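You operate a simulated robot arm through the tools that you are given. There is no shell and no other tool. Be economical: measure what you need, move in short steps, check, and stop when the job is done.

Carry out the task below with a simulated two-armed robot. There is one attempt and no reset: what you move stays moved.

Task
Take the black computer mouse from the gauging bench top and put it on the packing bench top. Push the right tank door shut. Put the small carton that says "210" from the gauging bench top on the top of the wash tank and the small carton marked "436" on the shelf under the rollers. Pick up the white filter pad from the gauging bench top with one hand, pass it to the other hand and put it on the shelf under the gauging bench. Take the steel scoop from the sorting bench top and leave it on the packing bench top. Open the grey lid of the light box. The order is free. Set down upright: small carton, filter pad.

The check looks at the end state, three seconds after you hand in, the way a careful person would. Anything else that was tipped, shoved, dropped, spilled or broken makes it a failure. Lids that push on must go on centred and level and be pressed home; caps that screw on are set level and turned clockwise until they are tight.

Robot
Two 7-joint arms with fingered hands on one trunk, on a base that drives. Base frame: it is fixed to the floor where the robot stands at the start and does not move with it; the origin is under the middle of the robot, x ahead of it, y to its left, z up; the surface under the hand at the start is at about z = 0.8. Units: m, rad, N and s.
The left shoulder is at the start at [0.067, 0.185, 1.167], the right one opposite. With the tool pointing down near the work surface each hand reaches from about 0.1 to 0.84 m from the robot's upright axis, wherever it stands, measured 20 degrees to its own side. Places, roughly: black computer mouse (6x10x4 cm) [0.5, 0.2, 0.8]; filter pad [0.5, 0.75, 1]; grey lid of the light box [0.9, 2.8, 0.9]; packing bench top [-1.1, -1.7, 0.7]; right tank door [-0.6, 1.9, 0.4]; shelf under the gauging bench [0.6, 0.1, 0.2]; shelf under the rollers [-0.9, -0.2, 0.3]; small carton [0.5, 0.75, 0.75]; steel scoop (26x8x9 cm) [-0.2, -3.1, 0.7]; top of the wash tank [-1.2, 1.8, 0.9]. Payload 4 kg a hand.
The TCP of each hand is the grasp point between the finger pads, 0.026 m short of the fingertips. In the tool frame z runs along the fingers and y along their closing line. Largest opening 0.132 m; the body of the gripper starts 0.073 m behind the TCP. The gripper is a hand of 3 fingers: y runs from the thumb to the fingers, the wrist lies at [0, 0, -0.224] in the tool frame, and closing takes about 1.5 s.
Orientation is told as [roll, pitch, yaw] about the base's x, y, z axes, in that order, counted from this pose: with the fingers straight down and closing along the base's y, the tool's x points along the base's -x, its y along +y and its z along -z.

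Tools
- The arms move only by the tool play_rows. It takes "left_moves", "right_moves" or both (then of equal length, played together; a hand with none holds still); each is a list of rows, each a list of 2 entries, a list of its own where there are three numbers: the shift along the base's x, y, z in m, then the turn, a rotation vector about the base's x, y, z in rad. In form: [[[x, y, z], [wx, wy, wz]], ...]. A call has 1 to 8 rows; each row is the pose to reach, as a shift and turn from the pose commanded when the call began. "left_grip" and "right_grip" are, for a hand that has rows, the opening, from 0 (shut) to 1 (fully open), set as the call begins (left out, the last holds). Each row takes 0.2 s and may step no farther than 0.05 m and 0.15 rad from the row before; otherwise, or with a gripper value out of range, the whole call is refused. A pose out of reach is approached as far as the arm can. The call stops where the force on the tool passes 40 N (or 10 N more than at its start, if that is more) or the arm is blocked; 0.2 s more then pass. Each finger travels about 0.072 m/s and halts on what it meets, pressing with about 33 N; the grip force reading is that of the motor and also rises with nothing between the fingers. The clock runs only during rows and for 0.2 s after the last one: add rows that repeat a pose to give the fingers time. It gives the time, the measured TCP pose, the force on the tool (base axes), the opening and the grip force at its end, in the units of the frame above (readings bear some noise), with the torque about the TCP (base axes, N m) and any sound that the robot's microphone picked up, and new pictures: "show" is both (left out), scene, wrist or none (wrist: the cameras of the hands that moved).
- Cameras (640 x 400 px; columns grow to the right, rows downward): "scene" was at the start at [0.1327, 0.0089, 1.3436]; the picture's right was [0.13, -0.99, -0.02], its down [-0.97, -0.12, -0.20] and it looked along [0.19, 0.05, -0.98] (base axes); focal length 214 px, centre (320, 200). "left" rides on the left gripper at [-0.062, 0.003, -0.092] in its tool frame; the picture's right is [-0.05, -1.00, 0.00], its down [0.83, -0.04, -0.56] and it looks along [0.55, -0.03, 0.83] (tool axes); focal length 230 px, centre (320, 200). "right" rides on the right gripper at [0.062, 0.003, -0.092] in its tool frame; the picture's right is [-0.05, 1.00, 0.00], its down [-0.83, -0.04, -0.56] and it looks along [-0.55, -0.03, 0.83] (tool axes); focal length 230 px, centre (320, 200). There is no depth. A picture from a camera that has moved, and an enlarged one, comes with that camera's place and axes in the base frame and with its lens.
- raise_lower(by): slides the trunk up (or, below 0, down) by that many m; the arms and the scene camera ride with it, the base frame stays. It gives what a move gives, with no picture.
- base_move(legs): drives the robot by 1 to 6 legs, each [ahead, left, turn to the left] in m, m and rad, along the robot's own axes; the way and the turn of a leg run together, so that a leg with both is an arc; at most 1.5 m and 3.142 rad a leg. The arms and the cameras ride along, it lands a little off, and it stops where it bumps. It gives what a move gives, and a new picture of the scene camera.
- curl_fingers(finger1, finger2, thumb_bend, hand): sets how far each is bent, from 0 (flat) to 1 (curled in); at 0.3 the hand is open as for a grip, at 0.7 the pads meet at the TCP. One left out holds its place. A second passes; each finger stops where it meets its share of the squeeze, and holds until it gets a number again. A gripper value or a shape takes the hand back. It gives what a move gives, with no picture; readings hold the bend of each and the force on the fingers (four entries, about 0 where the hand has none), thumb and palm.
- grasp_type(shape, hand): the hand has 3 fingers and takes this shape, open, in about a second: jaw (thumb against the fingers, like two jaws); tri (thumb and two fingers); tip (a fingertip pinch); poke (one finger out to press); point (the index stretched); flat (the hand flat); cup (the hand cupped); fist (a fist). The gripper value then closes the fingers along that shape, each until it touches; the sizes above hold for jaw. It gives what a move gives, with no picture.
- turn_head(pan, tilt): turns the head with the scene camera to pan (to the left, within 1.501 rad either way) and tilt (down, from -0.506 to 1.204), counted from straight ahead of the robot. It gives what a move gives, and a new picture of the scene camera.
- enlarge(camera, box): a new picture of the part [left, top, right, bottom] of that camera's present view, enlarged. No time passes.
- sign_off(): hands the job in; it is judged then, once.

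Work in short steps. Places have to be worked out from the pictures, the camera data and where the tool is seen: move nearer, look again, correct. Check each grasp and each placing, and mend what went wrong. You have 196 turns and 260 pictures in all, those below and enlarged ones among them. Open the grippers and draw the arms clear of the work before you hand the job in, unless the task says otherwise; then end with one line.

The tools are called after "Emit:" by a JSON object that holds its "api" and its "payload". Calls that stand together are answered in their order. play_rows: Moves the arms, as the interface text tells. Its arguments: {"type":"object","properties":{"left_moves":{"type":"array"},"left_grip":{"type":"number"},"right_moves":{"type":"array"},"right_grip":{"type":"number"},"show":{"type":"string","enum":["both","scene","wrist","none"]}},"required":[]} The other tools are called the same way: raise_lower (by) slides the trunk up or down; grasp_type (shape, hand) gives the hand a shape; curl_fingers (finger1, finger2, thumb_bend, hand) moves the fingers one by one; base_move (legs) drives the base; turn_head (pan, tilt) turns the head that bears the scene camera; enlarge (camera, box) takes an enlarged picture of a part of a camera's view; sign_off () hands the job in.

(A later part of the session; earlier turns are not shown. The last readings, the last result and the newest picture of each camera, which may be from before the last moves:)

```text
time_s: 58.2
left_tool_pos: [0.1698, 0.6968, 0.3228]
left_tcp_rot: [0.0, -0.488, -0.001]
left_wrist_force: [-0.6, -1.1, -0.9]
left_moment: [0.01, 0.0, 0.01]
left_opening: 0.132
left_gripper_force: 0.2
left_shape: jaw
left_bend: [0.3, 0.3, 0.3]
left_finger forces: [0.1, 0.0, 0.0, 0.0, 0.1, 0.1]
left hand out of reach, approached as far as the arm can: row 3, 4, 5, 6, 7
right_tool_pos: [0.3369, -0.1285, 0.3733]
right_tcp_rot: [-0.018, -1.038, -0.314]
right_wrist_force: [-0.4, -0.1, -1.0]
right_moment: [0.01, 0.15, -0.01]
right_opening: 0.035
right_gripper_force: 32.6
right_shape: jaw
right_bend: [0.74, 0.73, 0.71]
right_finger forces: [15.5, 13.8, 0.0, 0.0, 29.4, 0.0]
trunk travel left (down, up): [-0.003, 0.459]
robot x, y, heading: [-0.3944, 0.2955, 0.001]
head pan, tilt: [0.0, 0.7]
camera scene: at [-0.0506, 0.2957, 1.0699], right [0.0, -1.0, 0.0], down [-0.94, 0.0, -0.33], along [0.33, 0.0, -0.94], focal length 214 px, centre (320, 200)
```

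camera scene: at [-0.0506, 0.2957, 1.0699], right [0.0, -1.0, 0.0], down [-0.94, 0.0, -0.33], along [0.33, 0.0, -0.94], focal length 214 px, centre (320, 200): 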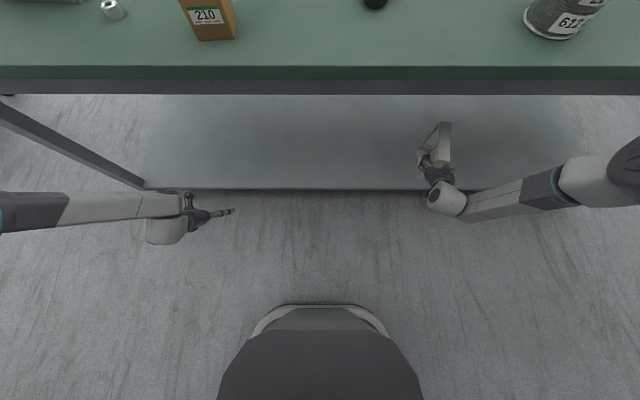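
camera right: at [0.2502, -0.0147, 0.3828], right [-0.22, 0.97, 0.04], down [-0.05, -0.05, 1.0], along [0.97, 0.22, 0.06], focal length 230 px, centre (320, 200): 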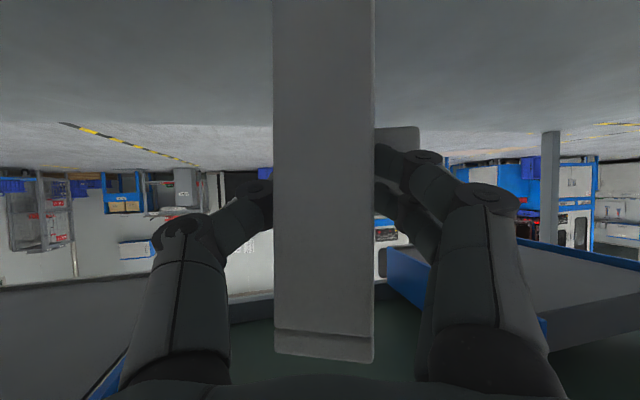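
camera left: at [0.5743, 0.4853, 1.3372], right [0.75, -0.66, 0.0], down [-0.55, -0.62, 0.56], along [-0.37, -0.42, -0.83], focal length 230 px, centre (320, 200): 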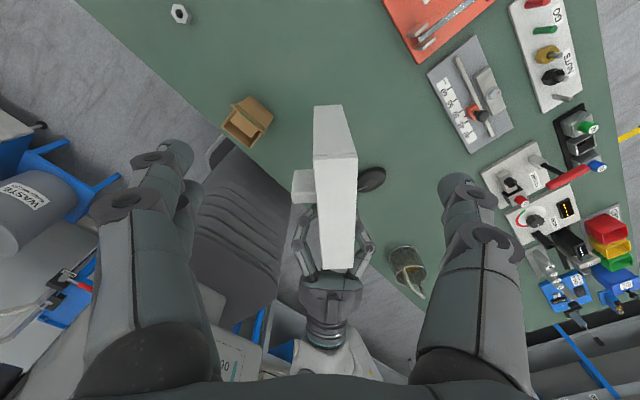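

Outward helps some. Try the right arm outward (y→-.3) with lowering, yaw back toward 0.

Emit:
{"api": "play_rows", "payload": {"right_moves": [[[0.01, -0.04, 0], [0, 0, 0.08]], [[0.02, -0.08, -0.01], [0, 0, 0.16]], [[0.03, -0.12, -0.03], [0, 0, 0.24]], [[0.04, -0.15, -0.05], [0, 0, 0.31]], [[0.05, -0.17, -0.07], [0, 0, 0.31]], [[0.05, -0.17, -0.085], [0, 0, 0.31]]], "show": "scene"}}

```text
time_s: 59.6
left_tool_pos: [0.1689, 0.6975, 0.3224]
left_tcp_rot: [0.0, -0.487, -0.002]
left_wrist_force: [-0.7, -0.5, 0.7]
left_moment: [-0.02, -0.02, -0.03]
left_opening: 0.132
left_gripper_force: 0.0
left_shape: jaw
left_bend: [0.3, 0.3, 0.3]
left_finger forces: [0.1, 0.1, 0.1, 0.1, 0.1, 0.0]
right_tool_pos: [0.3554, -0.2676, 0.3913]
right_tcp_rot: [-0.019, -1.04, -0.004]
right_wrist_force: [-0.4, -0.4, -0.4]
right_moment: [-0.07, 0.1, -0.02]
right_opening: 0.0351
right_gripper_force: 33.2
right_shape: jaw
right_bend: [0.74, 0.73, 0.71]
right_finger forces: [15.5, 13.8, 0.0, 0.0, 29.5, 0.0]
right hand out of reach, approached as far as the arm can: row 2, 3, 4, 5, 6
trunk travel left (down, up): [-0.003, 0.459]
robot x, y, heading: [-0.3914, 0.2992, -0.004]
head pan, tilt: [0.0, 0.7]
camera scene: at [-0.0504, 0.2957, 1.0697], right [0.0, -1.0, 0.0], down [-0.94, 0.0, -0.33], along [0.33, 0.0, -0.94], focal length 214 px, centre (320, 200)
```

scene: 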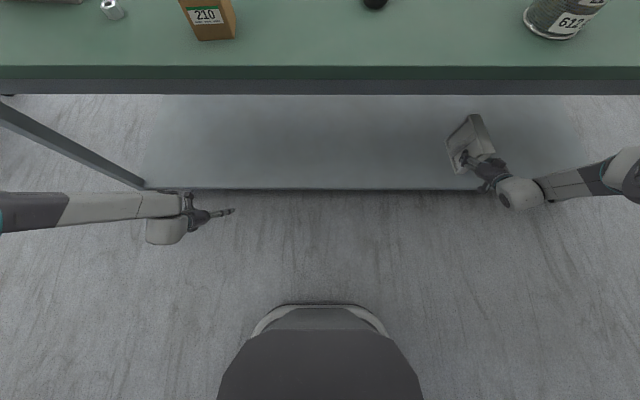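

Pattern: the wrist can't go below ≈.5, so I need a steeper hand gripping the pad's top. I'll retreat, regrip on the bench top. First pull back out from the shelf and lift the left.

Emit:
{"api": "play_rows", "payload": {"right_moves": [[[-0.04, 0.02, 0.0], [0, 0, 0]], [[-0.08, 0.04, 0.0], [0, 0, 0]], [[-0.12, 0.06, 0.0], [0, 0, 0]], [[-0.16, 0.08, 0.0], [0, 0, 0]], [[-0.2, 0.1, 0.01], [0, 0, 0]], [[-0.22, 0.13, 0.05], [0, 0, 0]], [[-0.22, 0.16, 0.09], [0, 0, 0]], [[-0.22, 0.18, 0.13], [0, 0, 0]]], "left_moves": [[[-0.02, 0, 0.045], [0, 0, 0]], [[-0.04, -0.02, 0.085], [0, 0, 0]], [[-0.04, -0.04, 0.13], [0, 0, 0]], [[-0.04, -0.06, 0.17], [0, 0, 0]], [[-0.04, -0.08, 0.21], [0, 0, 0]], [[-0.04, -0.1, 0.255], [0, 0, 0]], [[-0.04, -0.1, 0.3], [0, 0, 0]], [[-0.04, -0.1, 0.345], [0, 0, 0]]], "show": "scene"}}

Emit:
{"api": "raise_lower", "payload": {"by": 0.25}}

```text
refused: row 6 steps farther than a row can; nothing moved
```

```text
time_s: 61.0
left_tool_pos: [0.2329, 0.6964, 0.6248]
left_tcp_rot: [0.004, -0.75, -0.004]
left_wrist_force: [0.7, -0.1, 0.0]
left_moment: [-0.02, -0.05, -0.02]
left_opening: 0.1319
left_gripper_force: 0.1
left_shape: jaw
left_bend: [0.3, 0.3, 0.3]
left_finger forces: [0.0, 0.0, 0.1, 0.0, 0.1, 0.0]
right_tool_pos: [0.379, -0.2631, 0.7133]
right_tcp_rot: [-0.018, -1.246, -0.005]
right_wrist_force: [-3.2, -2.5, -11.5]
right_moment: [0.01, 0.08, 0.08]
right_opening: 0.034
right_gripper_force: 33.5
right_shape: jaw
right_bend: [0.74, 0.73, 0.7]
right_finger forces: [14.8, 14.6, 0.1, 0.1, 30.5, 1.4]
trunk travel left (down, up): [-0.137, 0.325]
robot x, y, heading: [-0.3929, 0.2965, -0.001]
head pan, tilt: [0.0, 0.7]
stopped: the force on the tool passed its limit at 77 N (the readings are from after the stop); the commanded pose is now the measured one
```

The row was refused, and the trunk raise pressed the pad against the bench underside. Lower the trunk again at once.

Emit:
{"api": "raise_lower", "payload": {"by": -0.1}}

```text
time_s: 62.4
left_tool_pos: [0.2324, 0.6982, 0.5237]
left_tcp_rot: [0.002, -0.75, 0.0]
left_wrist_force: [0.4, 0.7, 0.9]
left_moment: [-0.01, 0.03, 0.01]
left_opening: 0.1316
left_gripper_force: 0.0
left_shape: jaw
left_bend: [0.3, 0.3, 0.3]
left_finger forces: [0.0, 0.1, 0.0, 0.0, 0.0, 0.2]
right_tool_pos: [0.3816, -0.2625, 0.6194]
right_tcp_rot: [-0.02, -1.257, -0.002]
right_wrist_force: [0.0, 0.6, -0.9]
right_moment: [0.0, 0.14, 0.02]
right_opening: 0.0334
right_gripper_force: 33.1
right_shape: jaw
right_bend: [0.74, 0.74, 0.7]
right_finger forces: [15.7, 14.8, 0.1, 0.0, 30.6, 0.1]
trunk travel left (down, up): [-0.037, 0.425]
robot x, y, heading: [-0.3952, 0.2977, -0.001]
head pan, tilt: [0.0, 0.7]
```

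Emit:
{"api": "turn_head", "payload": {"pan": -0.3, "tilt": 0.3}}

Emit:
{"api": "enlarge", "payload": {"camera": "right", "box": [0, 0, 640, 400]}}

```text
time_s: 63.2
left_tool_pos: [0.2305, 0.6972, 0.5214]
left_tcp_rot: [0.002, -0.75, 0.0]
left_wrist_force: [0.5, -1.1, 0.2]
left_moment: [-0.03, -0.04, 0.0]
left_opening: 0.132
left_gripper_force: 0.0
left_shape: jaw
left_bend: [0.3, 0.3, 0.3]
left_finger forces: [0.0, 0.1, 0.0, 0.0, 0.0, 0.0]
right_tool_pos: [0.3807, -0.2614, 0.6174]
right_tcp_rot: [-0.021, -1.252, 0.0]
right_wrist_force: [-0.5, -0.1, -0.1]
right_moment: [-0.01, 0.12, 0.02]
right_opening: 0.0336
right_gripper_force: 33.1
right_shape: jaw
right_bend: [0.74, 0.74, 0.7]
right_finger forces: [15.7, 14.8, 0.1, 0.0, 30.6, 0.0]
trunk travel left (down, up): [-0.037, 0.425]
robot x, y, heading: [-0.3959, 0.2955, 0.007]
head pan, tilt: [-0.3, 0.3]
camera scene: at [-0.0643, 0.2685, 1.16], right [-0.26, -0.96, 0.13], down [-0.68, 0.09, -0.73], along [0.69, -0.28, -0.67], focal length 214 px, centre (320, 200)
```

scene: 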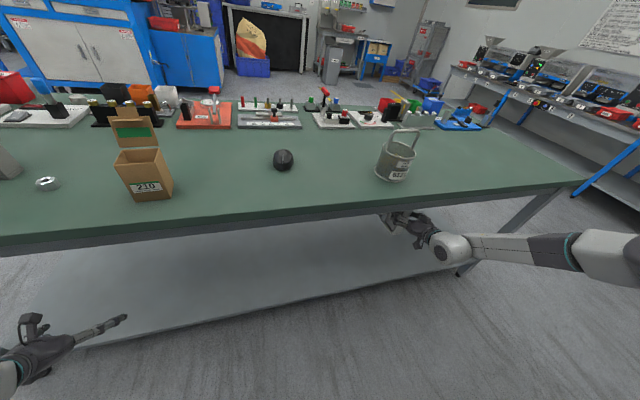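

```text
1.00 times, centred on (320, 200) of right (not enlarged: the box is as wide or as high as the picture)
camera zoom: at [0.2725, -0.2574, 0.5868], right [0.04, 1.0, 0.04], down [-0.27, -0.03, 0.96], along [0.96, -0.05, 0.27], focal length 230 px, centre (320, 200)
```

zoom: 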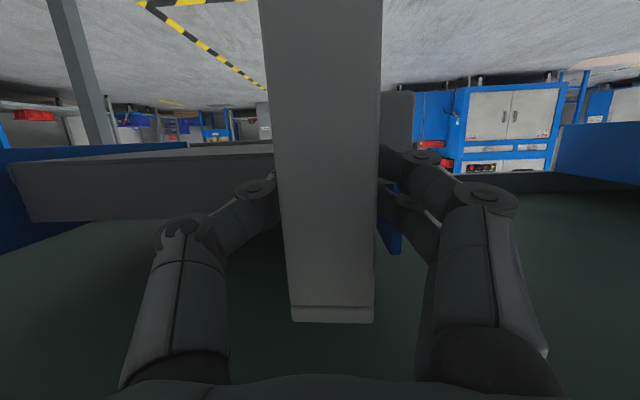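

Bench contents look undisturbed; the pad is still held. Now pull straight back out, then up.

Emit:
{"api": "play_rows", "payload": {"right_moves": [[[-0.045, 0.01, -0.01], [0, 0, 0]], [[-0.09, 0.02, -0.01], [0, 0, 0]], [[-0.135, 0.03, -0.01], [0, 0, 0]], [[-0.18, 0.04, -0.01], [0, 0, 0]], [[-0.225, 0.06, -0.01], [0, 0, 0]], [[-0.26, 0.08, -0.01], [0, 0, 0]], [[-0.29, 0.1, -0.01], [0, 0, 0]]], "left_moves": [[[-0.02, 0, 0], [0, 0, 0]], [[-0.06, 0, 0.01], [0, 0, 0]], [[-0.1, 0, 0.03], [0, 0, 0]], [[-0.1, 0, 0.07], [0, 0, 0]], [[-0.1, -0.02, 0.11], [0, 0, 0]], [[-0.1, -0.04, 0.15], [0, 0, 0]], [[-0.1, -0.06, 0.19], [0, 0, 0]]], "show": "scene"}}

```text
time_s: 64.8
left_tool_pos: [0.1299, 0.6388, 0.7132]
left_tcp_rot: [0.003, -0.75, -0.001]
left_wrist_force: [0.1, 0.0, -0.4]
left_moment: [-0.02, 0.03, 0.0]
left_opening: 0.1318
left_gripper_force: 0.0
left_shape: jaw
left_bend: [0.3, 0.3, 0.3]
left_finger forces: [0.1, 0.0, 0.0, 0.1, 0.0, 0.0]
right_tool_pos: [0.0901, -0.1616, 0.6081]
right_tcp_rot: [-0.023, -1.254, 0.0]
right_wrist_force: [0.1, -0.7, -0.8]
right_moment: [-0.01, 0.11, -0.01]
right_opening: 0.0336
right_gripper_force: 32.7
right_shape: jaw
right_bend: [0.74, 0.74, 0.7]
right_finger forces: [15.7, 14.1, 0.0, 0.0, 30.0, 0.0]
trunk travel left (down, up): [-0.037, 0.425]
robot x, y, heading: [-0.3926, 0.2962, 0.003]
head pan, tilt: [-0.3, 0.3]
camera scene: at [-0.0649, 0.2689, 1.1604], right [-0.26, -0.96, 0.13], down [-0.68, 0.09, -0.73], along [0.69, -0.28, -0.67], focal length 214 px, centre (320, 200)
```

scene: 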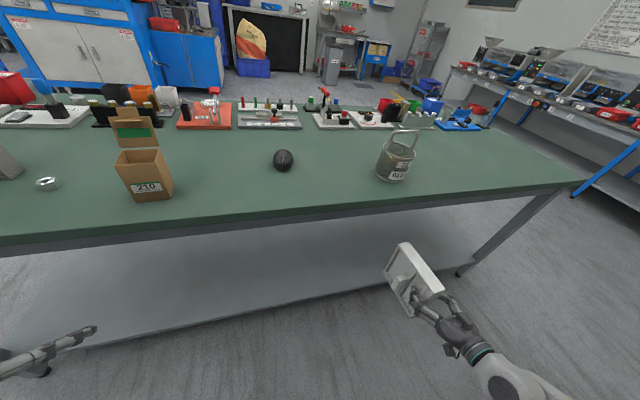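

Now raise the trunk .35 to bring hands above the bench.

Emit:
{"api": "raise_lower", "payload": {"by": 0.35}}

Emit:
{"api": "turn_head", "payload": {"pan": -0.2, "tilt": 0.8}}

```text
time_s: 68.2
left_tool_pos: [0.1321, 0.6391, 1.0612]
left_tcp_rot: [0.003, -0.75, -0.003]
left_wrist_force: [-0.2, 0.2, -1.2]
left_moment: [-0.02, 0.03, -0.04]
left_opening: 0.1318
left_gripper_force: 0.0
left_shape: jaw
left_bend: [0.3, 0.3, 0.3]
left_finger forces: [0.1, 0.0, 0.1, 0.0, 0.0, 0.0]
right_tool_pos: [0.0907, -0.1615, 0.9571]
right_tcp_rot: [-0.02, -1.251, 0.0]
right_wrist_force: [-0.5, 0.1, -0.7]
right_moment: [0.01, 0.13, 0.0]
right_opening: 0.034
right_gripper_force: 32.7
right_shape: jaw
right_bend: [0.74, 0.74, 0.7]
right_finger forces: [15.9, 14.1, 0.0, 0.0, 30.1, 0.0]
trunk travel left (down, up): [-0.387, 0.075]
robot x, y, heading: [-0.3923, 0.2898, -0.001]
head pan, tilt: [-0.3, 0.3]
```

```text
time_s: 69.2
left_tool_pos: [0.1323, 0.6386, 1.0618]
left_tcp_rot: [0.001, -0.751, -0.001]
left_wrist_force: [0.3, 0.3, 0.2]
left_moment: [0.02, 0.02, -0.03]
left_opening: 0.1316
left_gripper_force: 0.1
left_shape: jaw
left_bend: [0.3, 0.3, 0.3]
left_finger forces: [0.0, 0.0, 0.1, 0.1, 0.0, 0.0]
right_tool_pos: [0.0909, -0.1616, 0.9568]
right_tcp_rot: [-0.02, -1.256, -0.001]
right_wrist_force: [-0.1, 0.0, -1.0]
right_moment: [0.0, 0.16, -0.02]
right_opening: 0.034
right_gripper_force: 33.1
right_shape: jaw
right_bend: [0.74, 0.74, 0.7]
right_finger forces: [16.0, 14.2, 0.0, 0.0, 30.0, 0.0]
trunk travel left (down, up): [-0.387, 0.075]
robot x, y, heading: [-0.3905, 0.2968, 0.005]
head pan, tilt: [-0.201, 0.799]
camera scene: at [-0.317, 0.2793, 1.5741], right [-0.2, -0.98, 0.0], down [-0.71, 0.14, -0.69], along [0.67, -0.14, -0.73], focal length 214 px, centre (320, 200)
```

scene: 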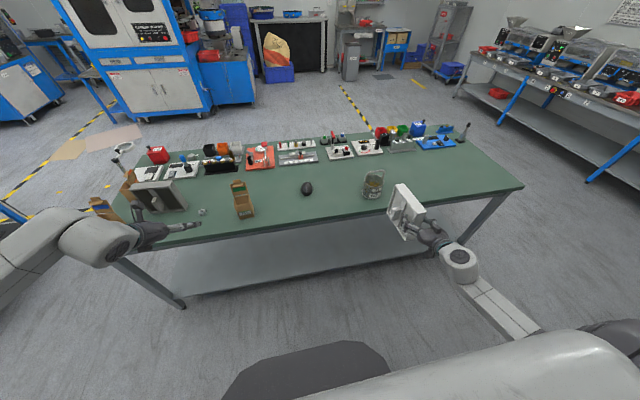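

Pad is upright in the hand at pitch -1.25 (bottom ≈ TCP-.11). Gap between mouse and beaker at y≈.03 suits the regrip. Shift the arm to y .03 and up a bit; then drive forward.

Emit:
{"api": "play_rows", "payload": {"right_moves": [[[0, 0.04, 0.01], [0, 0, 0]], [[0, 0.08, 0.02], [0, 0, 0]], [[0, 0.12, 0.03], [0, 0, 0]], [[0, 0.16, 0.04], [0, 0, 0]], [[0, 0.19, 0.04], [0, 0, 0]], [[0, 0.19, 0.04], [0, 0, 0]]], "show": "none"}}

```text
time_s: 70.6
left_tool_pos: [0.1323, 0.6372, 1.0621]
left_tcp_rot: [0.0, -0.749, -0.003]
left_wrist_force: [-0.2, 0.1, -0.8]
left_moment: [-0.01, 0.01, -0.01]
left_opening: 0.132
left_gripper_force: 0.2
left_shape: jaw
left_bend: [0.3, 0.3, 0.3]
left_finger forces: [0.0, 0.0, 0.0, 0.0, 0.1, 0.0]
right_tool_pos: [0.09, 0.0274, 0.9986]
right_tcp_rot: [-0.019, -1.25, -0.004]
right_wrist_force: [0.8, -0.1, -0.5]
right_moment: [-0.02, 0.12, -0.02]
right_opening: 0.0338
right_gripper_force: 32.6
right_shape: jaw
right_bend: [0.74, 0.74, 0.7]
right_finger forces: [15.9, 14.1, 0.0, 0.0, 30.1, 0.0]
trunk travel left (down, up): [-0.387, 0.075]
robot x, y, heading: [-0.3941, 0.2941, 0.007]
head pan, tilt: [-0.201, 0.799]
```

Pose held. Drive forward 0.28.

Emit:
{"api": "base_move", "payload": {"legs": [[0.28, 0, 0]]}}

```text
time_s: 72.5
left_tool_pos: [0.4084, 0.6375, 1.0617]
left_tcp_rot: [0.0, -0.75, -0.002]
left_wrist_force: [0.6, 0.0, 0.0]
left_moment: [-0.02, -0.01, 0.03]
left_opening: 0.1324
left_gripper_force: 0.2
left_shape: jaw
left_bend: [0.3, 0.3, 0.3]
left_finger forces: [0.0, 0.0, 0.0, 0.0, 0.1, 0.0]
right_tool_pos: [0.3675, 0.0262, 0.999]
right_tcp_rot: [-0.02, -1.254, -0.005]
right_wrist_force: [-0.1, 1.3, -0.5]
right_moment: [0.01, 0.11, 0.02]
right_opening: 0.0338
right_gripper_force: 33.4
right_shape: jaw
right_bend: [0.74, 0.74, 0.7]
right_finger forces: [16.0, 14.1, 0.1, 0.1, 30.1, 0.1]
trunk travel left (down, up): [-0.387, 0.075]
robot x, y, heading: [-0.1204, 0.2932, -0.001]
head pan, tilt: [-0.201, 0.799]
camera scene: at [-0.041, 0.2796, 1.5742], right [-0.2, -0.98, 0.0], down [-0.71, 0.14, -0.69], along [0.67, -0.14, -0.73], focal length 214 px, centre (320, 200)
```

scene: 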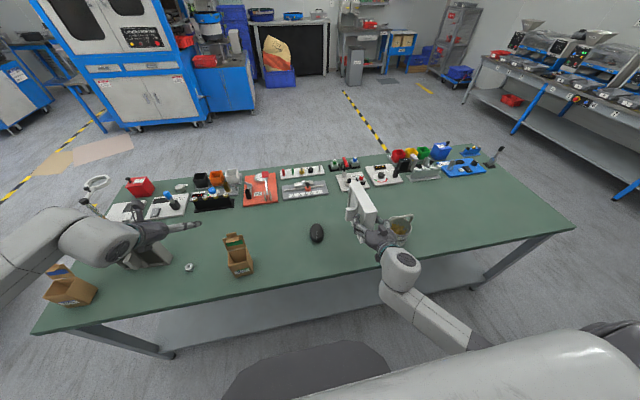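

Clear placement spot. Lower to just above contact, then feel.

Emit:
{"api": "play_rows", "payload": {"right_moves": [[[0, 0, -0.03], [0, 0, 0]], [[0, 0, -0.06], [0, 0, 0]], [[0, 0, -0.075], [0, 0, 0]], [[0, 0, -0.08], [0, 0, 0]], [[0, 0, -0.085], [0, 0, 0]]], "show": "both"}}

```text
time_s: 73.7
left_tool_pos: [0.4108, 0.6368, 1.0605]
left_tcp_rot: [0.002, -0.75, -0.002]
left_wrist_force: [-0.5, -1.0, -0.7]
left_moment: [-0.02, 0.0, -0.02]
left_opening: 0.1321
left_gripper_force: 0.2
left_shape: jaw
left_bend: [0.3, 0.3, 0.3]
left_finger forces: [0.1, 0.1, 0.0, 0.0, 0.0, 0.0]
right_tool_pos: [0.3669, 0.0266, 0.9125]
right_tcp_rot: [-0.022, -1.253, -0.003]
right_wrist_force: [0.7, 0.1, 0.0]
right_moment: [0.0, 0.13, -0.02]
right_opening: 0.0337
right_gripper_force: 32.7
right_shape: jaw
right_bend: [0.74, 0.74, 0.7]
right_finger forces: [15.9, 14.1, 0.0, 0.0, 30.1, 0.1]
trunk travel left (down, up): [-0.387, 0.075]
robot x, y, heading: [-0.1148, 0.2935, -0.001]
head pan, tilt: [-0.201, 0.799]
camera scene: at [-0.0395, 0.2798, 1.5741], right [-0.2, -0.98, 0.0], down [-0.71, 0.14, -0.69], along [0.67, -0.14, -0.73], focal length 214 px, centre (320, 200)
camera right: at [0.2592, 0.031, 0.8827], right [0.04, 1.0, 0.04], down [-0.27, -0.03, 0.96], along [0.96, -0.05, 0.27], focal length 230 px, centre (320, 200)
```

scene: 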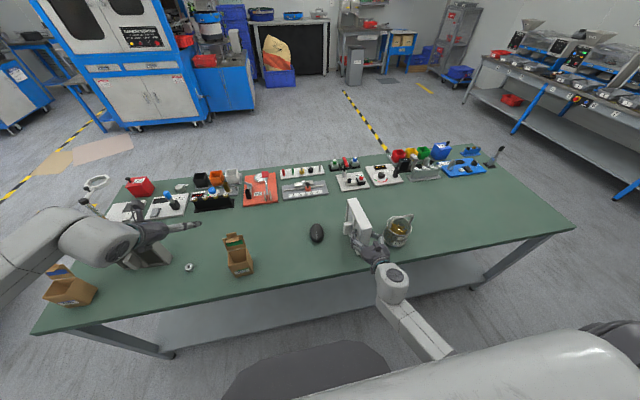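
right: 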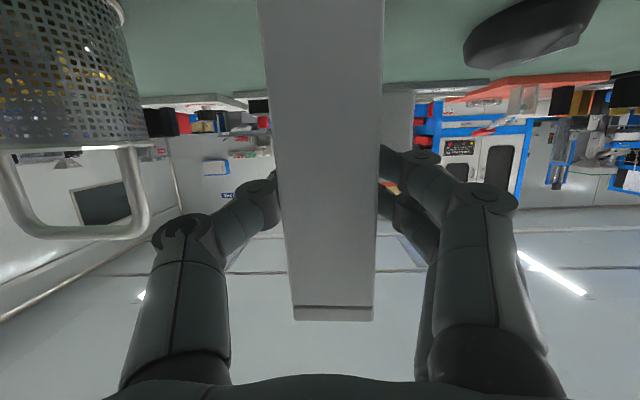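

Not touching yet. Lower in 5 mm rows.

Emit:
{"api": "play_rows", "payload": {"right_moves": [[[0, 0, -0.005], [0, 0, 0]], [[0, 0, -0.01], [0, 0, 0]], [[0, 0, -0.015], [0, 0, 0]], [[0, 0, -0.015], [0, 0, 0]]], "show": "none"}}

```text
time_s: 74.7
left_tool_pos: [0.4088, 0.6374, 1.0624]
left_tcp_rot: [0.0, -0.755, -0.004]
left_wrist_force: [-0.7, 0.4, 0.1]
left_moment: [0.0, -0.02, 0.01]
left_opening: 0.132
left_gripper_force: 0.1
left_shape: jaw
left_bend: [0.3, 0.3, 0.3]
left_finger forces: [0.0, 0.0, 0.0, 0.0, 0.0, 0.0]
right_tool_pos: [0.3677, 0.0261, 0.9021]
right_tcp_rot: [-0.022, -1.261, -0.004]
right_wrist_force: [-1.1, -2.0, 20.6]
right_moment: [0.19, -0.37, 0.0]
right_opening: 0.034
right_gripper_force: 33.3
right_shape: jaw
right_bend: [0.74, 0.74, 0.7]
right_finger forces: [15.3, 15.6, 0.0, 0.0, 32.7, 0.1]
trunk travel left (down, up): [-0.387, 0.075]
robot x, y, heading: [-0.1159, 0.2915, 0.003]
head pan, tilt: [-0.201, 0.799]
```

Contact felt (20 N). Ease up slightly and open.

Emit:
{"api": "play_rows", "payload": {"right_moves": [[[0, 0, 0.005], [0, 0, 0]], [[0, 0, 0.005], [0, 0, 0]]], "show": "none"}}

Emit:
{"api": "play_rows", "payload": {"right_moves": [[[0, 0, 0], [0, 0, 0]], [[0, 0, 0], [0, 0, 0]], [[0, 0, 0], [0, 0, 0]], [[0, 0, 0], [0, 0, 0]], [[0, 0, 0], [0, 0, 0]], [[0, 0, 0], [0, 0, 0]], [[-0.03, 0, 0.02], [0, 0, 0]], [[-0.06, 0, 0.05], [0, 0, 0]]], "right_grip": 1, "show": "both"}}

```text
time_s: 75.3
left_tool_pos: [0.4106, 0.6382, 1.062]
left_tcp_rot: [0.002, -0.752, -0.005]
left_wrist_force: [-0.4, 0.7, -0.2]
left_moment: [0.0, -0.03, -0.01]
left_opening: 0.1319
left_gripper_force: 0.0
left_shape: jaw
left_bend: [0.3, 0.3, 0.3]
left_finger forces: [0.0, 0.0, 0.0, 0.0, 0.0, 0.0]
right_tool_pos: [0.3672, 0.0258, 0.9031]
right_tcp_rot: [-0.023, -1.253, -0.003]
right_wrist_force: [1.5, -1.2, 8.9]
right_moment: [0.1, -0.19, -0.03]
right_opening: 0.0341
right_gripper_force: 32.9
right_shape: jaw
right_bend: [0.74, 0.74, 0.7]
right_finger forces: [15.2, 15.6, 0.1, 0.0, 32.0, 0.0]
trunk travel left (down, up): [-0.387, 0.075]
robot x, y, heading: [-0.1193, 0.2928, -0.0]
head pan, tilt: [-0.201, 0.799]
```

```text
time_s: 77.1
left_tool_pos: [0.4091, 0.6376, 1.062]
left_tcp_rot: [0.002, -0.752, -0.004]
left_wrist_force: [0.1, -0.1, -0.3]
left_moment: [-0.02, 0.04, 0.01]
left_opening: 0.1318
left_gripper_force: 0.1
left_shape: jaw
left_bend: [0.3, 0.3, 0.3]
left_finger forces: [0.0, 0.0, 0.0, 0.0, 0.0, 0.0]
right_tool_pos: [0.3061, 0.0224, 0.9544]
right_tcp_rot: [-0.021, -1.254, -0.004]
right_wrist_force: [-0.2, 0.2, 0.6]
right_moment: [-0.03, -0.03, 0.03]
right_opening: 0.132
right_gripper_force: 0.0
right_shape: jaw
right_bend: [0.3, 0.3, 0.3]
right_finger forces: [0.1, 0.0, 0.0, 0.0, 0.0, 0.1]
trunk travel left (down, up): [-0.387, 0.075]
robot x, y, heading: [-0.1157, 0.2907, -0.003]
head pan, tilt: [-0.201, 0.799]
camera scene: at [-0.0415, 0.2799, 1.5742], right [-0.2, -0.98, 0.0], down [-0.71, 0.14, -0.69], along [0.67, -0.14, -0.73], focal length 214 px, centre (320, 200)
camera right: at [0.1979, 0.0279, 0.9239], right [0.04, 1.0, 0.04], down [-0.27, -0.03, 0.96], along [0.96, -0.05, 0.27], focal length 230 px, centre (320, 200)
```

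scene: 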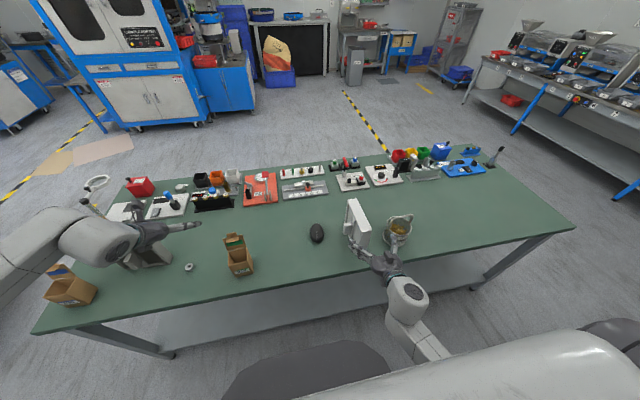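
right: 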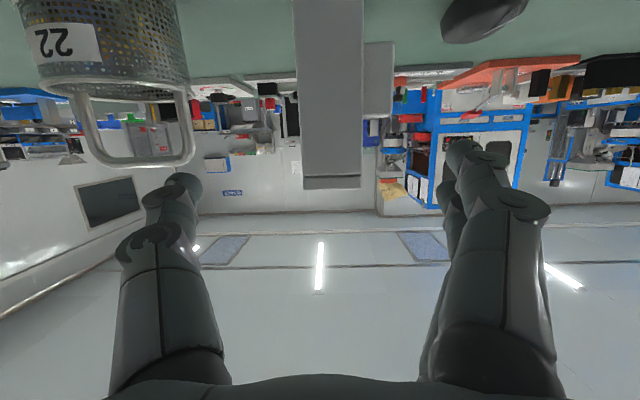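

Pad stands upright: near edge x≈.343, y≈.03. Raise the right hand and turn it to pitch -0.25.

Emit:
{"api": "play_rows", "payload": {"right_moves": [[[-0.02, 0, 0.04], [0, 0.14, 0]], [[-0.02, 0, 0.08], [0, 0.28, 0]], [[-0.02, 0, 0.12], [0, 0.42, 0]], [[-0.0, 0, 0.12], [0, 0.56, 0]], [[0.02, 0.004, 0.12], [0, 0.7, 0]], [[0.04, 0.008, 0.12], [0, 0.85, 0]], [[0.059, 0.009, 0.12], [0, 1.0, 0]]], "show": "both"}}

```text
time_s: 78.7
left_tool_pos: [0.4112, 0.6363, 1.0612]
left_tcp_rot: [0.001, -0.75, -0.003]
left_wrist_force: [0.0, -0.6, -0.8]
left_moment: [0.0, -0.02, 0.0]
left_opening: 0.132
left_gripper_force: 0.2
left_shape: jaw
left_bend: [0.3, 0.3, 0.3]
left_finger forces: [0.1, 0.1, 0.1, 0.0, 0.0, 0.2]
right_tool_pos: [0.368, 0.0345, 1.0728]
right_tcp_rot: [-0.026, -0.25, -0.001]
right_wrist_force: [0.8, -0.4, -0.8]
right_moment: [-0.01, 0.01, 0.01]
right_opening: 0.1319
right_gripper_force: 0.0
right_shape: jaw
right_bend: [0.3, 0.3, 0.3]
right_finger forces: [0.0, 0.0, 0.0, 0.0, 0.1, 0.0]
right hand out of reach, approached as far as the arm can: row 3
trunk travel left (down, up): [-0.387, 0.075]
robot x, y, heading: [-0.1178, 0.2929, -0.007]
head pan, tilt: [-0.201, 0.799]
camera scene: at [-0.038, 0.2787, 1.574], right [-0.2, -0.98, 0.0], down [-0.71, 0.14, -0.68], along [0.67, -0.14, -0.73], focal length 214 px, centre (320, 200)
camera right: at [0.2846, 0.0387, 1.1466], right [0.06, 1.0, -0.01], down [0.67, -0.03, 0.74], along [0.74, -0.05, -0.67], focal length 230 px, centre (320, 200)
```

scene: 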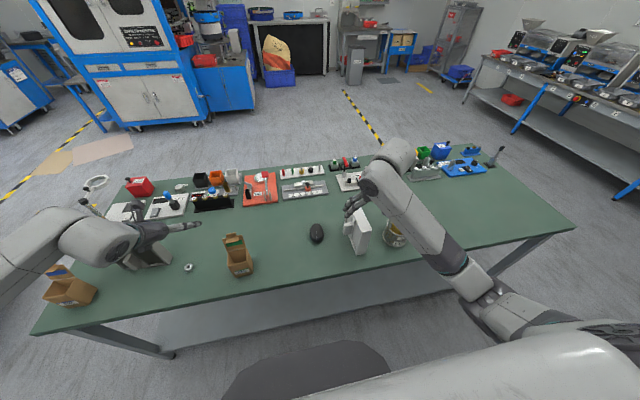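
right: 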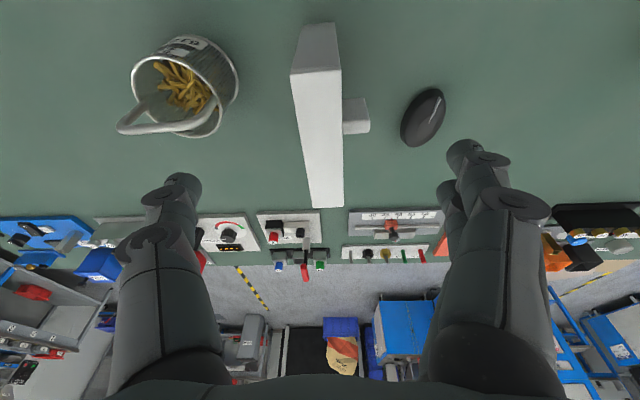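

Pad top: x .349–.512, y≈.031. The handle sits ≥5.5 cm below the top, so grip shallow: TCP to [.378,.031,.932].

Emit:
{"api": "play_rows", "payload": {"right_moves": [[[0.004, -0.003, -0.04], [0, 0, 0]], [[0.008, -0.003, -0.08], [0, 0, 0]], [[0.01, -0.003, -0.115], [0, 0, 0]], [[0.01, -0.003, -0.141], [0, 0, 0]], [[0.01, -0.003, -0.141], [0, 0, 0]]], "show": "wrist"}}

```text
time_s: 79.9
left_tool_pos: [0.4104, 0.6381, 1.0616]
left_tcp_rot: [0.001, -0.752, -0.004]
left_wrist_force: [0.0, 0.3, 0.2]
left_moment: [-0.02, -0.01, 0.02]
left_opening: 0.1318
left_gripper_force: 0.0
left_shape: jaw
left_bend: [0.3, 0.3, 0.3]
left_finger forces: [0.1, 0.0, 0.0, 0.0, 0.0, 0.1]
right_tool_pos: [0.374, 0.0346, 0.9333]
right_tcp_rot: [-0.025, -0.252, -0.003]
right_wrist_force: [0.5, 0.3, 0.1]
right_moment: [-0.02, 0.0, 0.0]
right_opening: 0.1322
right_gripper_force: 0.2
right_shape: jaw
right_bend: [0.3, 0.3, 0.3]
right_finger forces: [0.0, 0.0, 0.0, 0.0, 0.0, 0.0]
trunk travel left (down, up): [-0.387, 0.075]
robot x, y, heading: [-0.1159, 0.2921, 0.001]
head pan, tilt: [-0.201, 0.799]
camera right: at [0.2903, 0.0391, 1.0067], right [0.06, 1.0, -0.01], down [0.66, -0.03, 0.75], along [0.74, -0.05, -0.67], focal length 230 px, centre (320, 200)
```

right: 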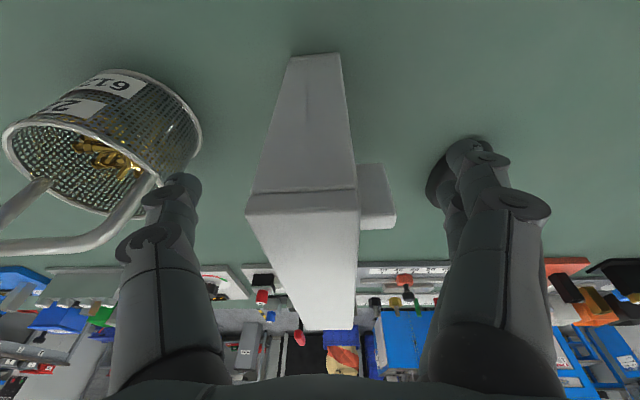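

Pad nicely between the fingers. Close.

Emit:
{"api": "play_rows", "payload": {"right_moves": [[[0, -0.004, 0], [0, 0, 0]], [[0, -0.004, 0], [0, 0, 0]], [[0, -0.004, 0], [0, 0, 0]], [[0, -0.004, 0], [0, 0, 0]], [[0, -0.004, 0], [0, 0, 0]], [[0, -0.004, 0], [0, 0, 0]], [[0, -0.004, 0], [0, 0, 0]], [[0, -0.004, 0], [0, 0, 0]]], "right_grip": 0, "show": "wrist"}}

```text
time_s: 81.7
left_tool_pos: [0.4097, 0.6372, 1.0624]
left_tcp_rot: [0.003, -0.75, -0.004]
left_wrist_force: [-0.5, -0.3, -0.1]
left_moment: [-0.03, 0.0, -0.02]
left_opening: 0.1319
left_gripper_force: 0.1
left_shape: jaw
left_bend: [0.3, 0.3, 0.3]
left_finger forces: [0.0, 0.0, 0.0, 0.1, 0.1, 0.0]
right_tool_pos: [0.3749, 0.0303, 0.9338]
right_tcp_rot: [-0.025, -0.254, -0.001]
right_wrist_force: [1.0, 0.2, -0.7]
right_moment: [0.0, 0.03, 0.08]
right_opening: 0.0338
right_gripper_force: 33.6
right_shape: jaw
right_bend: [0.73, 0.73, 0.7]
right_finger forces: [15.0, 15.0, 0.1, 0.0, 29.8, 0.1]
trunk travel left (down, up): [-0.387, 0.075]
robot x, y, heading: [-0.1161, 0.2975, 0.001]
head pan, tilt: [-0.201, 0.799]
camera right: at [0.2913, 0.0343, 1.0071], right [0.06, 1.0, -0.01], down [0.66, -0.03, 0.75], along [0.74, -0.05, -0.67], focal length 230 px, centre (320, 200)
```

right: 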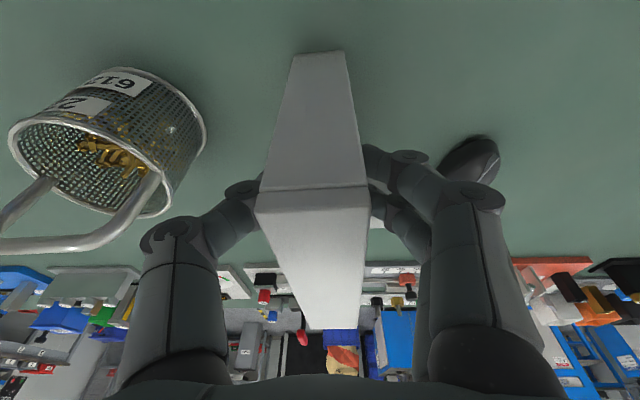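

Gripped (34 mm). Lift 8 cm.

Emit:
{"api": "play_rows", "payload": {"right_moves": [[[0, 0, 0.03], [0, 0, 0]], [[0, 0, 0.06], [0, 0, 0]], [[0, 0, 0.09], [0, 0, 0]], [[0, 0, 0.09], [0, 0, 0]]], "show": "none"}}

Emit:
{"api": "base_move", "payload": {"legs": [[-0.3, 0, 0]]}}

```text
time_s: 82.7
left_tool_pos: [0.41, 0.6372, 1.0611]
left_tcp_rot: [0.0, -0.75, -0.003]
left_wrist_force: [-0.3, 0.1, -0.4]
left_moment: [0.01, 0.05, -0.01]
left_opening: 0.1319
left_gripper_force: 0.0
left_shape: jaw
left_bend: [0.3, 0.3, 0.3]
left_finger forces: [0.0, 0.0, 0.1, 0.0, 0.0, 0.0]
right_tool_pos: [0.3766, 0.0264, 1.0242]
right_tcp_rot: [-0.025, -0.253, -0.002]
right_wrist_force: [0.0, -0.1, -2.4]
right_moment: [0.02, 0.1, 0.01]
right_opening: 0.034
right_gripper_force: 32.9
right_shape: jaw
right_bend: [0.74, 0.73, 0.7]
right_finger forces: [15.9, 14.6, 0.0, 0.1, 30.4, 0.0]
trunk travel left (down, up): [-0.387, 0.075]
robot x, y, heading: [-0.1171, 0.2963, -0.001]
head pan, tilt: [-0.201, 0.799]
```

```text
time_s: 84.8
left_tool_pos: [0.0988, 0.6424, 1.0601]
left_tcp_rot: [0.002, -0.75, 0.01]
left_wrist_force: [0.3, 0.6, -0.4]
left_moment: [0.04, -0.02, -0.02]
left_opening: 0.1319
left_gripper_force: 0.0
left_shape: jaw
left_bend: [0.3, 0.3, 0.3]
left_finger forces: [0.1, 0.0, 0.0, 0.0, 0.0, 0.1]
right_tool_pos: [0.0738, 0.0313, 1.0231]
right_tcp_rot: [-0.025, -0.253, 0.012]
right_wrist_force: [0.4, 0.3, -2.1]
right_moment: [-0.02, 0.12, -0.02]
right_opening: 0.0339
right_gripper_force: 32.9
right_shape: jaw
right_bend: [0.74, 0.73, 0.7]
right_finger forces: [15.9, 14.6, 0.0, 0.1, 30.4, 0.0]
trunk travel left (down, up): [-0.387, 0.075]
robot x, y, heading: [-0.4269, 0.2901, 0.01]
head pan, tilt: [-0.201, 0.799]
camera scene: at [-0.3461, 0.2786, 1.5739], right [-0.19, -0.98, 0.0], down [-0.72, 0.13, -0.69], along [0.67, -0.13, -0.73], focal length 214 px, centre (320, 200)
```

scene: 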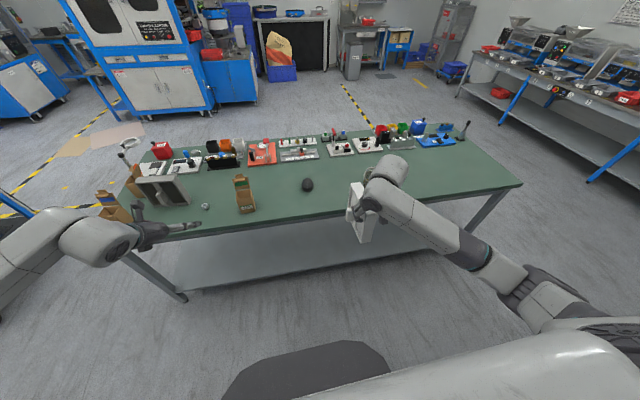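

Clear of bench. Lower the trunk.

Emit:
{"api": "raise_lower", "payload": {"by": -0.38}}

```text
time_s: 88.5
left_tool_pos: [0.0988, 0.6428, 0.6395]
left_tcp_rot: [0.003, -0.672, 0.01]
left_wrist_force: [-0.1, 0.4, 0.1]
left_moment: [-0.02, -0.02, -0.03]
left_opening: 0.1319
left_gripper_force: 0.2
left_shape: jaw
left_bend: [0.3, 0.3, 0.3]
left_finger forces: [0.1, 0.1, 0.0, 0.0, 0.0, 0.1]
right_tool_pos: [0.0642, 0.0324, 0.5585]
right_tcp_rot: [-0.024, -0.091, 0.012]
right_wrist_force: [-0.3, 0.7, -1.9]
right_moment: [0.03, 0.12, 0.0]
right_opening: 0.0338
right_gripper_force: 32.9
right_shape: jaw
right_bend: [0.74, 0.73, 0.7]
right_finger forces: [15.7, 14.6, 0.1, 0.1, 30.3, 0.1]
trunk travel left (down, up): [-0.007, 0.455]
robot x, y, heading: [-0.4249, 0.2915, 0.016]
head pan, tilt: [-0.201, 0.799]
```

Restore pitch -.25 and lower to z≈.41 in front of the shelf.

Emit:
{"api": "play_rows", "payload": {"right_moves": [[[0.02, -0.01, -0.03], [0, -0.08, 0]], [[0.03, -0.02, -0.07], [0, -0.162, 0]], [[0.03, -0.04, -0.11], [0, -0.162, 0]], [[0.03, -0.06, -0.15], [0, -0.162, 0]], [[0.03, -0.06, -0.15], [0, -0.162, 0]]], "show": "scene"}}

```text
time_s: 89.7
left_tool_pos: [0.0988, 0.6422, 0.6387]
left_tcp_rot: [0.0, -0.673, 0.01]
left_wrist_force: [-0.5, -0.8, -0.3]
left_moment: [0.02, 0.01, 0.02]
left_opening: 0.132
left_gripper_force: 0.2
left_shape: jaw
left_bend: [0.3, 0.3, 0.3]
left_finger forces: [0.0, 0.0, 0.1, 0.1, 0.0, 0.0]
right_tool_pos: [0.0945, -0.0294, 0.4091]
right_tcp_rot: [-0.028, -0.252, 0.01]
right_wrist_force: [0.1, 0.2, -1.8]
right_moment: [0.02, 0.08, 0.01]
right_opening: 0.0336
right_gripper_force: 33.1
right_shape: jaw
right_bend: [0.74, 0.73, 0.7]
right_finger forces: [15.7, 14.6, 0.0, 0.0, 30.2, 0.0]
trunk travel left (down, up): [-0.007, 0.455]
robot x, y, heading: [-0.424, 0.2941, 0.013]
head pan, tilt: [-0.201, 0.799]
camera scene: at [-0.095, 0.2819, 1.0732], right [-0.16, -0.98, 0.1], down [-0.96, 0.13, -0.25], along [0.24, -0.14, -0.96], focal length 214 px, centre (320, 200)
```

scene: 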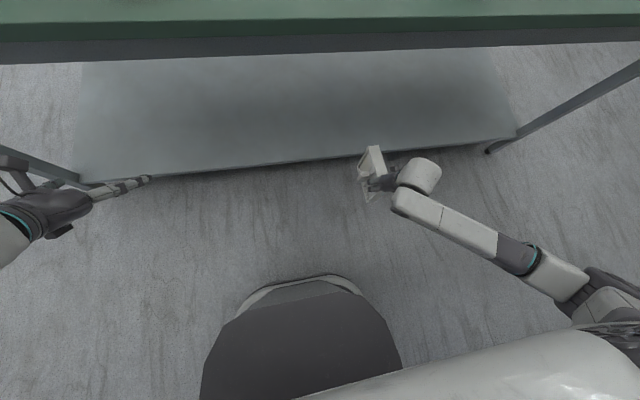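

Good. Extend forward 0.30 under the bench.

Emit:
{"api": "play_rows", "payload": {"right_moves": [[[0.045, 0, 0], [0, 0, 0]], [[0.09, 0, 0], [0, 0, 0]], [[0.135, 0, 0], [0, 0, 0]], [[0.18, 0, 0], [0, 0, 0]], [[0.225, 0, 0], [0, 0, 0]], [[0.265, 0, 0], [0, 0, 0]], [[0.3, 0, 0], [0, 0, 0]], [[0.3, 0, 0], [0, 0, 0]]], "show": "both"}}

```text
time_s: 91.5
left_tool_pos: [0.0993, 0.6418, 0.6397]
left_tcp_rot: [0.002, -0.673, 0.008]
left_wrist_force: [0.2, 1.1, -0.1]
left_moment: [0.05, 0.0, -0.02]
left_opening: 0.1319
left_gripper_force: 0.1
left_shape: jaw
left_bend: [0.3, 0.3, 0.3]
left_finger forces: [0.1, 0.1, 0.0, 0.0, 0.1, 0.0]
right_tool_pos: [0.3955, -0.0269, 0.4088]
right_tcp_rot: [-0.026, -0.252, 0.012]
right_wrist_force: [-0.5, 0.5, -2.1]
right_moment: [-0.02, 0.06, -0.01]
right_opening: 0.0339
right_gripper_force: 32.7
right_shape: jaw
right_bend: [0.74, 0.73, 0.7]
right_finger forces: [15.6, 14.5, 0.0, 0.0, 30.1, 0.0]
trunk travel left (down, up): [-0.007, 0.455]
robot x, y, heading: [-0.4269, 0.2921, 0.014]
head pan, tilt: [-0.201, 0.799]
camera scene: at [-0.0948, 0.2817, 1.0731], right [-0.16, -0.98, 0.1], down [-0.96, 0.13, -0.25], along [0.24, -0.14, -0.96], focal length 214 px, centre (320, 200)
camera right: at [0.3111, -0.0246, 0.4828], right [0.04, 1.0, -0.01], down [0.67, -0.02, 0.75], along [0.74, -0.04, -0.67], focal length 230 px, centre (320, 200)
```

scene: 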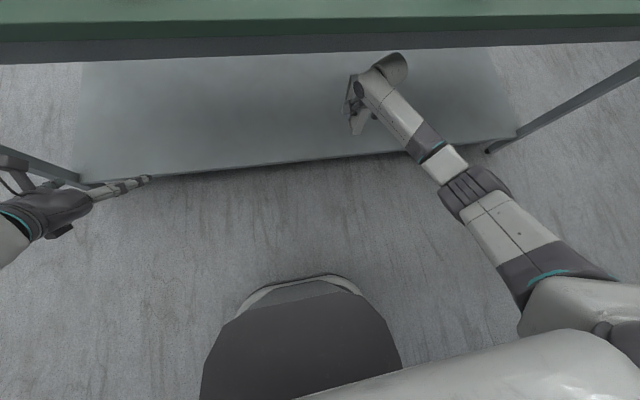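
right: 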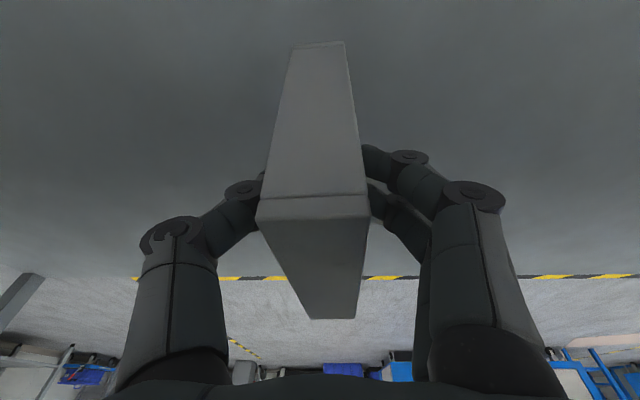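

Fully reached. Lower 5 cm then in small steps.

Emit:
{"api": "play_rows", "payload": {"right_moves": [[[0, 0, -0.02], [0, 0, 0]], [[0, 0, -0.035], [0, 0, 0]], [[0, 0, -0.045], [0, 0, 0]], [[0, 0, -0.052], [0, 0, 0]], [[0, 0, -0.06], [0, 0, 0]], [[0, 0, -0.067], [0, 0, 0]], [[0, 0, -0.067], [0, 0, 0]]], "show": "none"}}

```text
time_s: 93.1
left_tool_pos: [0.0987, 0.6418, 0.639]
left_tcp_rot: [0.002, -0.672, 0.008]
left_wrist_force: [-0.1, -0.1, -0.9]
left_moment: [0.02, 0.02, -0.01]
left_opening: 0.1317
left_gripper_force: 0.0
left_shape: jaw
left_bend: [0.3, 0.3, 0.3]
left_finger forces: [0.0, 0.0, 0.1, 0.1, 0.0, 0.1]
right_tool_pos: [0.3946, -0.0278, 0.3424]
right_tcp_rot: [-0.026, -0.253, 0.011]
right_wrist_force: [0.2, 0.1, -1.6]
right_moment: [0.0, 0.1, -0.01]
right_opening: 0.0338
right_gripper_force: 32.7
right_shape: jaw
right_bend: [0.74, 0.73, 0.7]
right_finger forces: [15.6, 14.5, 0.0, 0.0, 30.1, 0.0]
trunk travel left (down, up): [-0.007, 0.455]
robot x, y, heading: [-0.4253, 0.2924, 0.015]
head pan, tilt: [-0.201, 0.799]
```

Still free, no contact. Continue in 6 mm steps.

Emit:
{"api": "play_rows", "payload": {"right_moves": [[[0, 0, -0.006], [0, 0, 0]], [[0, 0, -0.012], [0, 0, 0]], [[0, 0, -0.018], [0, 0, 0]], [[0, 0, -0.018], [0, 0, 0]]], "show": "wrist"}}

```text
time_s: 94.1
left_tool_pos: [0.0957, 0.6412, 0.6418]
left_tcp_rot: [0.0, -0.677, 0.012]
left_wrist_force: [0.7, -0.1, -0.3]
left_moment: [0.0, 0.0, -0.01]
left_opening: 0.132
left_gripper_force: 0.1
left_shape: jaw
left_bend: [0.3, 0.3, 0.3]
left_finger forces: [0.1, 0.0, 0.1, 0.1, 0.0, 0.0]
right_tool_pos: [0.3972, -0.0271, 0.3321]
right_tcp_rot: [-0.027, -0.26, 0.013]
right_wrist_force: [-7.1, -0.8, 29.8]
right_moment: [-0.02, -0.03, -0.03]
right_opening: 0.0354
right_gripper_force: 32.8
right_shape: jaw
right_bend: [0.74, 0.74, 0.71]
right_finger forces: [18.2, 18.9, 0.0, 0.1, 37.7, 0.0]
trunk travel left (down, up): [-0.007, 0.455]
robot x, y, heading: [-0.4197, 0.2916, 0.011]
head pan, tilt: [-0.201, 0.799]
camera right: at [0.3126, -0.0238, 0.4043], right [0.04, 1.0, -0.01], down [0.66, -0.02, 0.75], along [0.75, -0.04, -0.66], focal length 230 px, centre (320, 200)
```

right: 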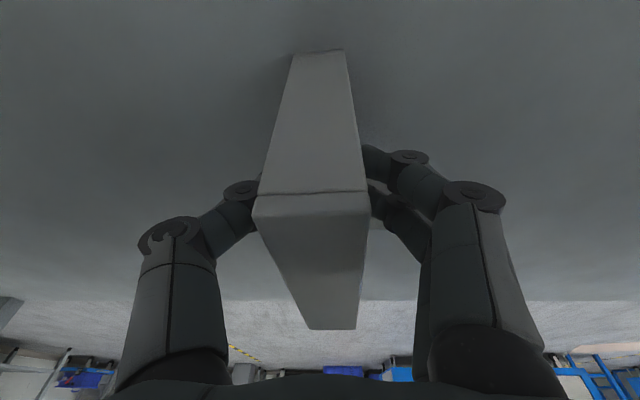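

Contact with the shelf. Ease up a few mm and open, then lift the hand away.

Emit:
{"api": "play_rows", "payload": {"right_moves": [[[0, 0, 0.006], [0, 0, 0]], [[0, 0, 0.006], [0, 0, 0]]], "show": "none"}}

Emit:
{"api": "play_rows", "payload": {"right_moves": [[[0, 0, 0], [0, 0, 0]], [[0, 0, 0], [0, 0, 0]], [[0, 0, 0], [0, 0, 0]], [[0, 0, 0], [0, 0, 0]], [[0, 0, 0], [0, 0, 0]], [[0, 0, 0], [0, 0, 0]], [[0, 0, 0.04], [0, 0, 0]], [[-0.01, 0, 0.08], [0, 0, 0]]], "right_grip": 1, "show": "wrist"}}

```text
time_s: 94.7
left_tool_pos: [0.0986, 0.6426, 0.6396]
left_tcp_rot: [0.0, -0.673, 0.012]
left_wrist_force: [-0.1, -0.1, 0.6]
left_moment: [0.0, 0.01, -0.02]
left_opening: 0.1318
left_gripper_force: 0.0
left_shape: jaw
left_bend: [0.3, 0.3, 0.3]
left_finger forces: [0.1, 0.1, 0.2, 0.0, 0.0, 0.0]
right_tool_pos: [0.396, -0.0275, 0.3323]
right_tcp_rot: [-0.026, -0.257, 0.013]
right_wrist_force: [5.4, -1.9, 17.6]
right_moment: [-0.08, -0.22, -0.01]
right_opening: 0.0351
right_gripper_force: 32.6
right_shape: jaw
right_bend: [0.74, 0.74, 0.71]
right_finger forces: [16.9, 17.8, 0.1, 0.0, 36.9, 0.1]
trunk travel left (down, up): [-0.007, 0.455]
robot x, y, heading: [-0.422, 0.2889, 0.013]
head pan, tilt: [-0.201, 0.799]
```

```text
time_s: 96.5
left_tool_pos: [0.0982, 0.6421, 0.6385]
left_tcp_rot: [0.003, -0.672, 0.011]
left_wrist_force: [0.1, 0.2, 0.3]
left_moment: [0.01, 0.0, -0.03]
left_opening: 0.1318
left_gripper_force: 0.1
left_shape: jaw
left_bend: [0.3, 0.3, 0.3]
left_finger forces: [0.0, 0.0, 0.0, 0.0, 0.1, 0.0]
right_tool_pos: [0.3844, -0.0284, 0.4106]
right_tcp_rot: [-0.025, -0.254, 0.01]
right_wrist_force: [0.7, -0.6, 0.2]
right_moment: [0.02, 0.01, 0.01]
right_opening: 0.1321
right_gripper_force: 0.1
right_shape: jaw
right_bend: [0.3, 0.3, 0.3]
right_finger forces: [0.1, 0.1, 0.0, 0.0, 0.1, 0.0]
trunk travel left (down, up): [-0.007, 0.455]
robot x, y, heading: [-0.4235, 0.2941, 0.015]
head pan, tilt: [-0.201, 0.799]
camera right: at [0.3003, -0.0237, 0.4846], right [0.05, 1.0, -0.01], down [0.67, -0.02, 0.75], along [0.74, -0.04, -0.67], focal length 230 px, centre (320, 200)
```

right: 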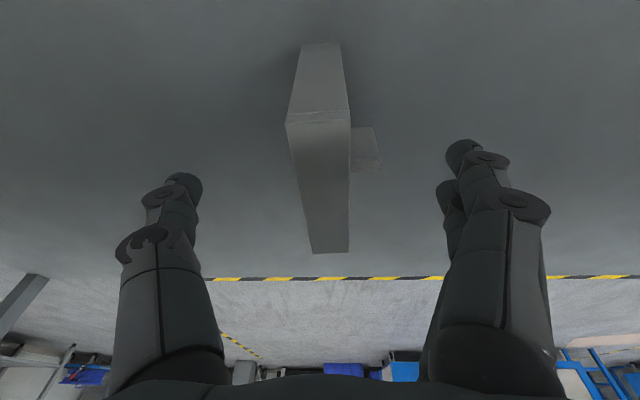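

Pad stands upright on the shelf. Withdraw the right hand from under the bench.

Emit:
{"api": "play_rows", "payload": {"right_moves": [[[-0.045, 0, 0.0], [0, 0, 0]], [[-0.09, 0, 0], [0, 0, 0]], [[-0.135, 0, 0], [0, 0, 0]], [[-0.18, 0, 0], [0, 0, 0]], [[-0.225, 0, 0], [0, 0, 0]], [[-0.27, 0, 0], [0, 0, 0]], [[-0.3, 0, 0.02], [0, 0, 0]], [[-0.3, 0, 0.06], [0, 0, 0]]], "show": "scene"}}

```text
time_s: 98.3
left_tool_pos: [0.0985, 0.6424, 0.6394]
left_tcp_rot: [0.001, -0.672, 0.009]
left_wrist_force: [0.4, -1.2, -0.6]
left_moment: [-0.05, -0.01, 0.03]
left_opening: 0.1319
left_gripper_force: 0.0
left_shape: jaw
left_bend: [0.3, 0.3, 0.3]
left_finger forces: [0.0, 0.1, 0.0, 0.1, 0.0, 0.0]
right_tool_pos: [0.0842, -0.0297, 0.4708]
right_tcp_rot: [-0.027, -0.251, 0.011]
right_wrist_force: [0.9, 0.9, 0.1]
right_moment: [-0.01, 0.01, -0.01]
right_opening: 0.1318
right_gripper_force: 0.2
right_shape: jaw
right_bend: [0.3, 0.3, 0.3]
right_finger forces: [0.1, 0.0, 0.0, 0.0, 0.0, 0.0]
trunk travel left (down, up): [-0.007, 0.455]
robot x, y, heading: [-0.4284, 0.2897, 0.013]
head pan, tilt: [-0.201, 0.799]
camera scene: at [-0.0951, 0.2821, 1.0732], right [-0.16, -0.98, 0.1], down [-0.96, 0.13, -0.25], along [0.24, -0.14, -0.96], focal length 214 px, centre (320, 200)
```

scene: 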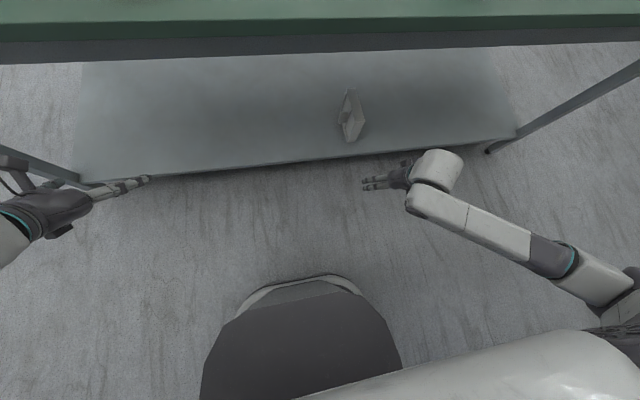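

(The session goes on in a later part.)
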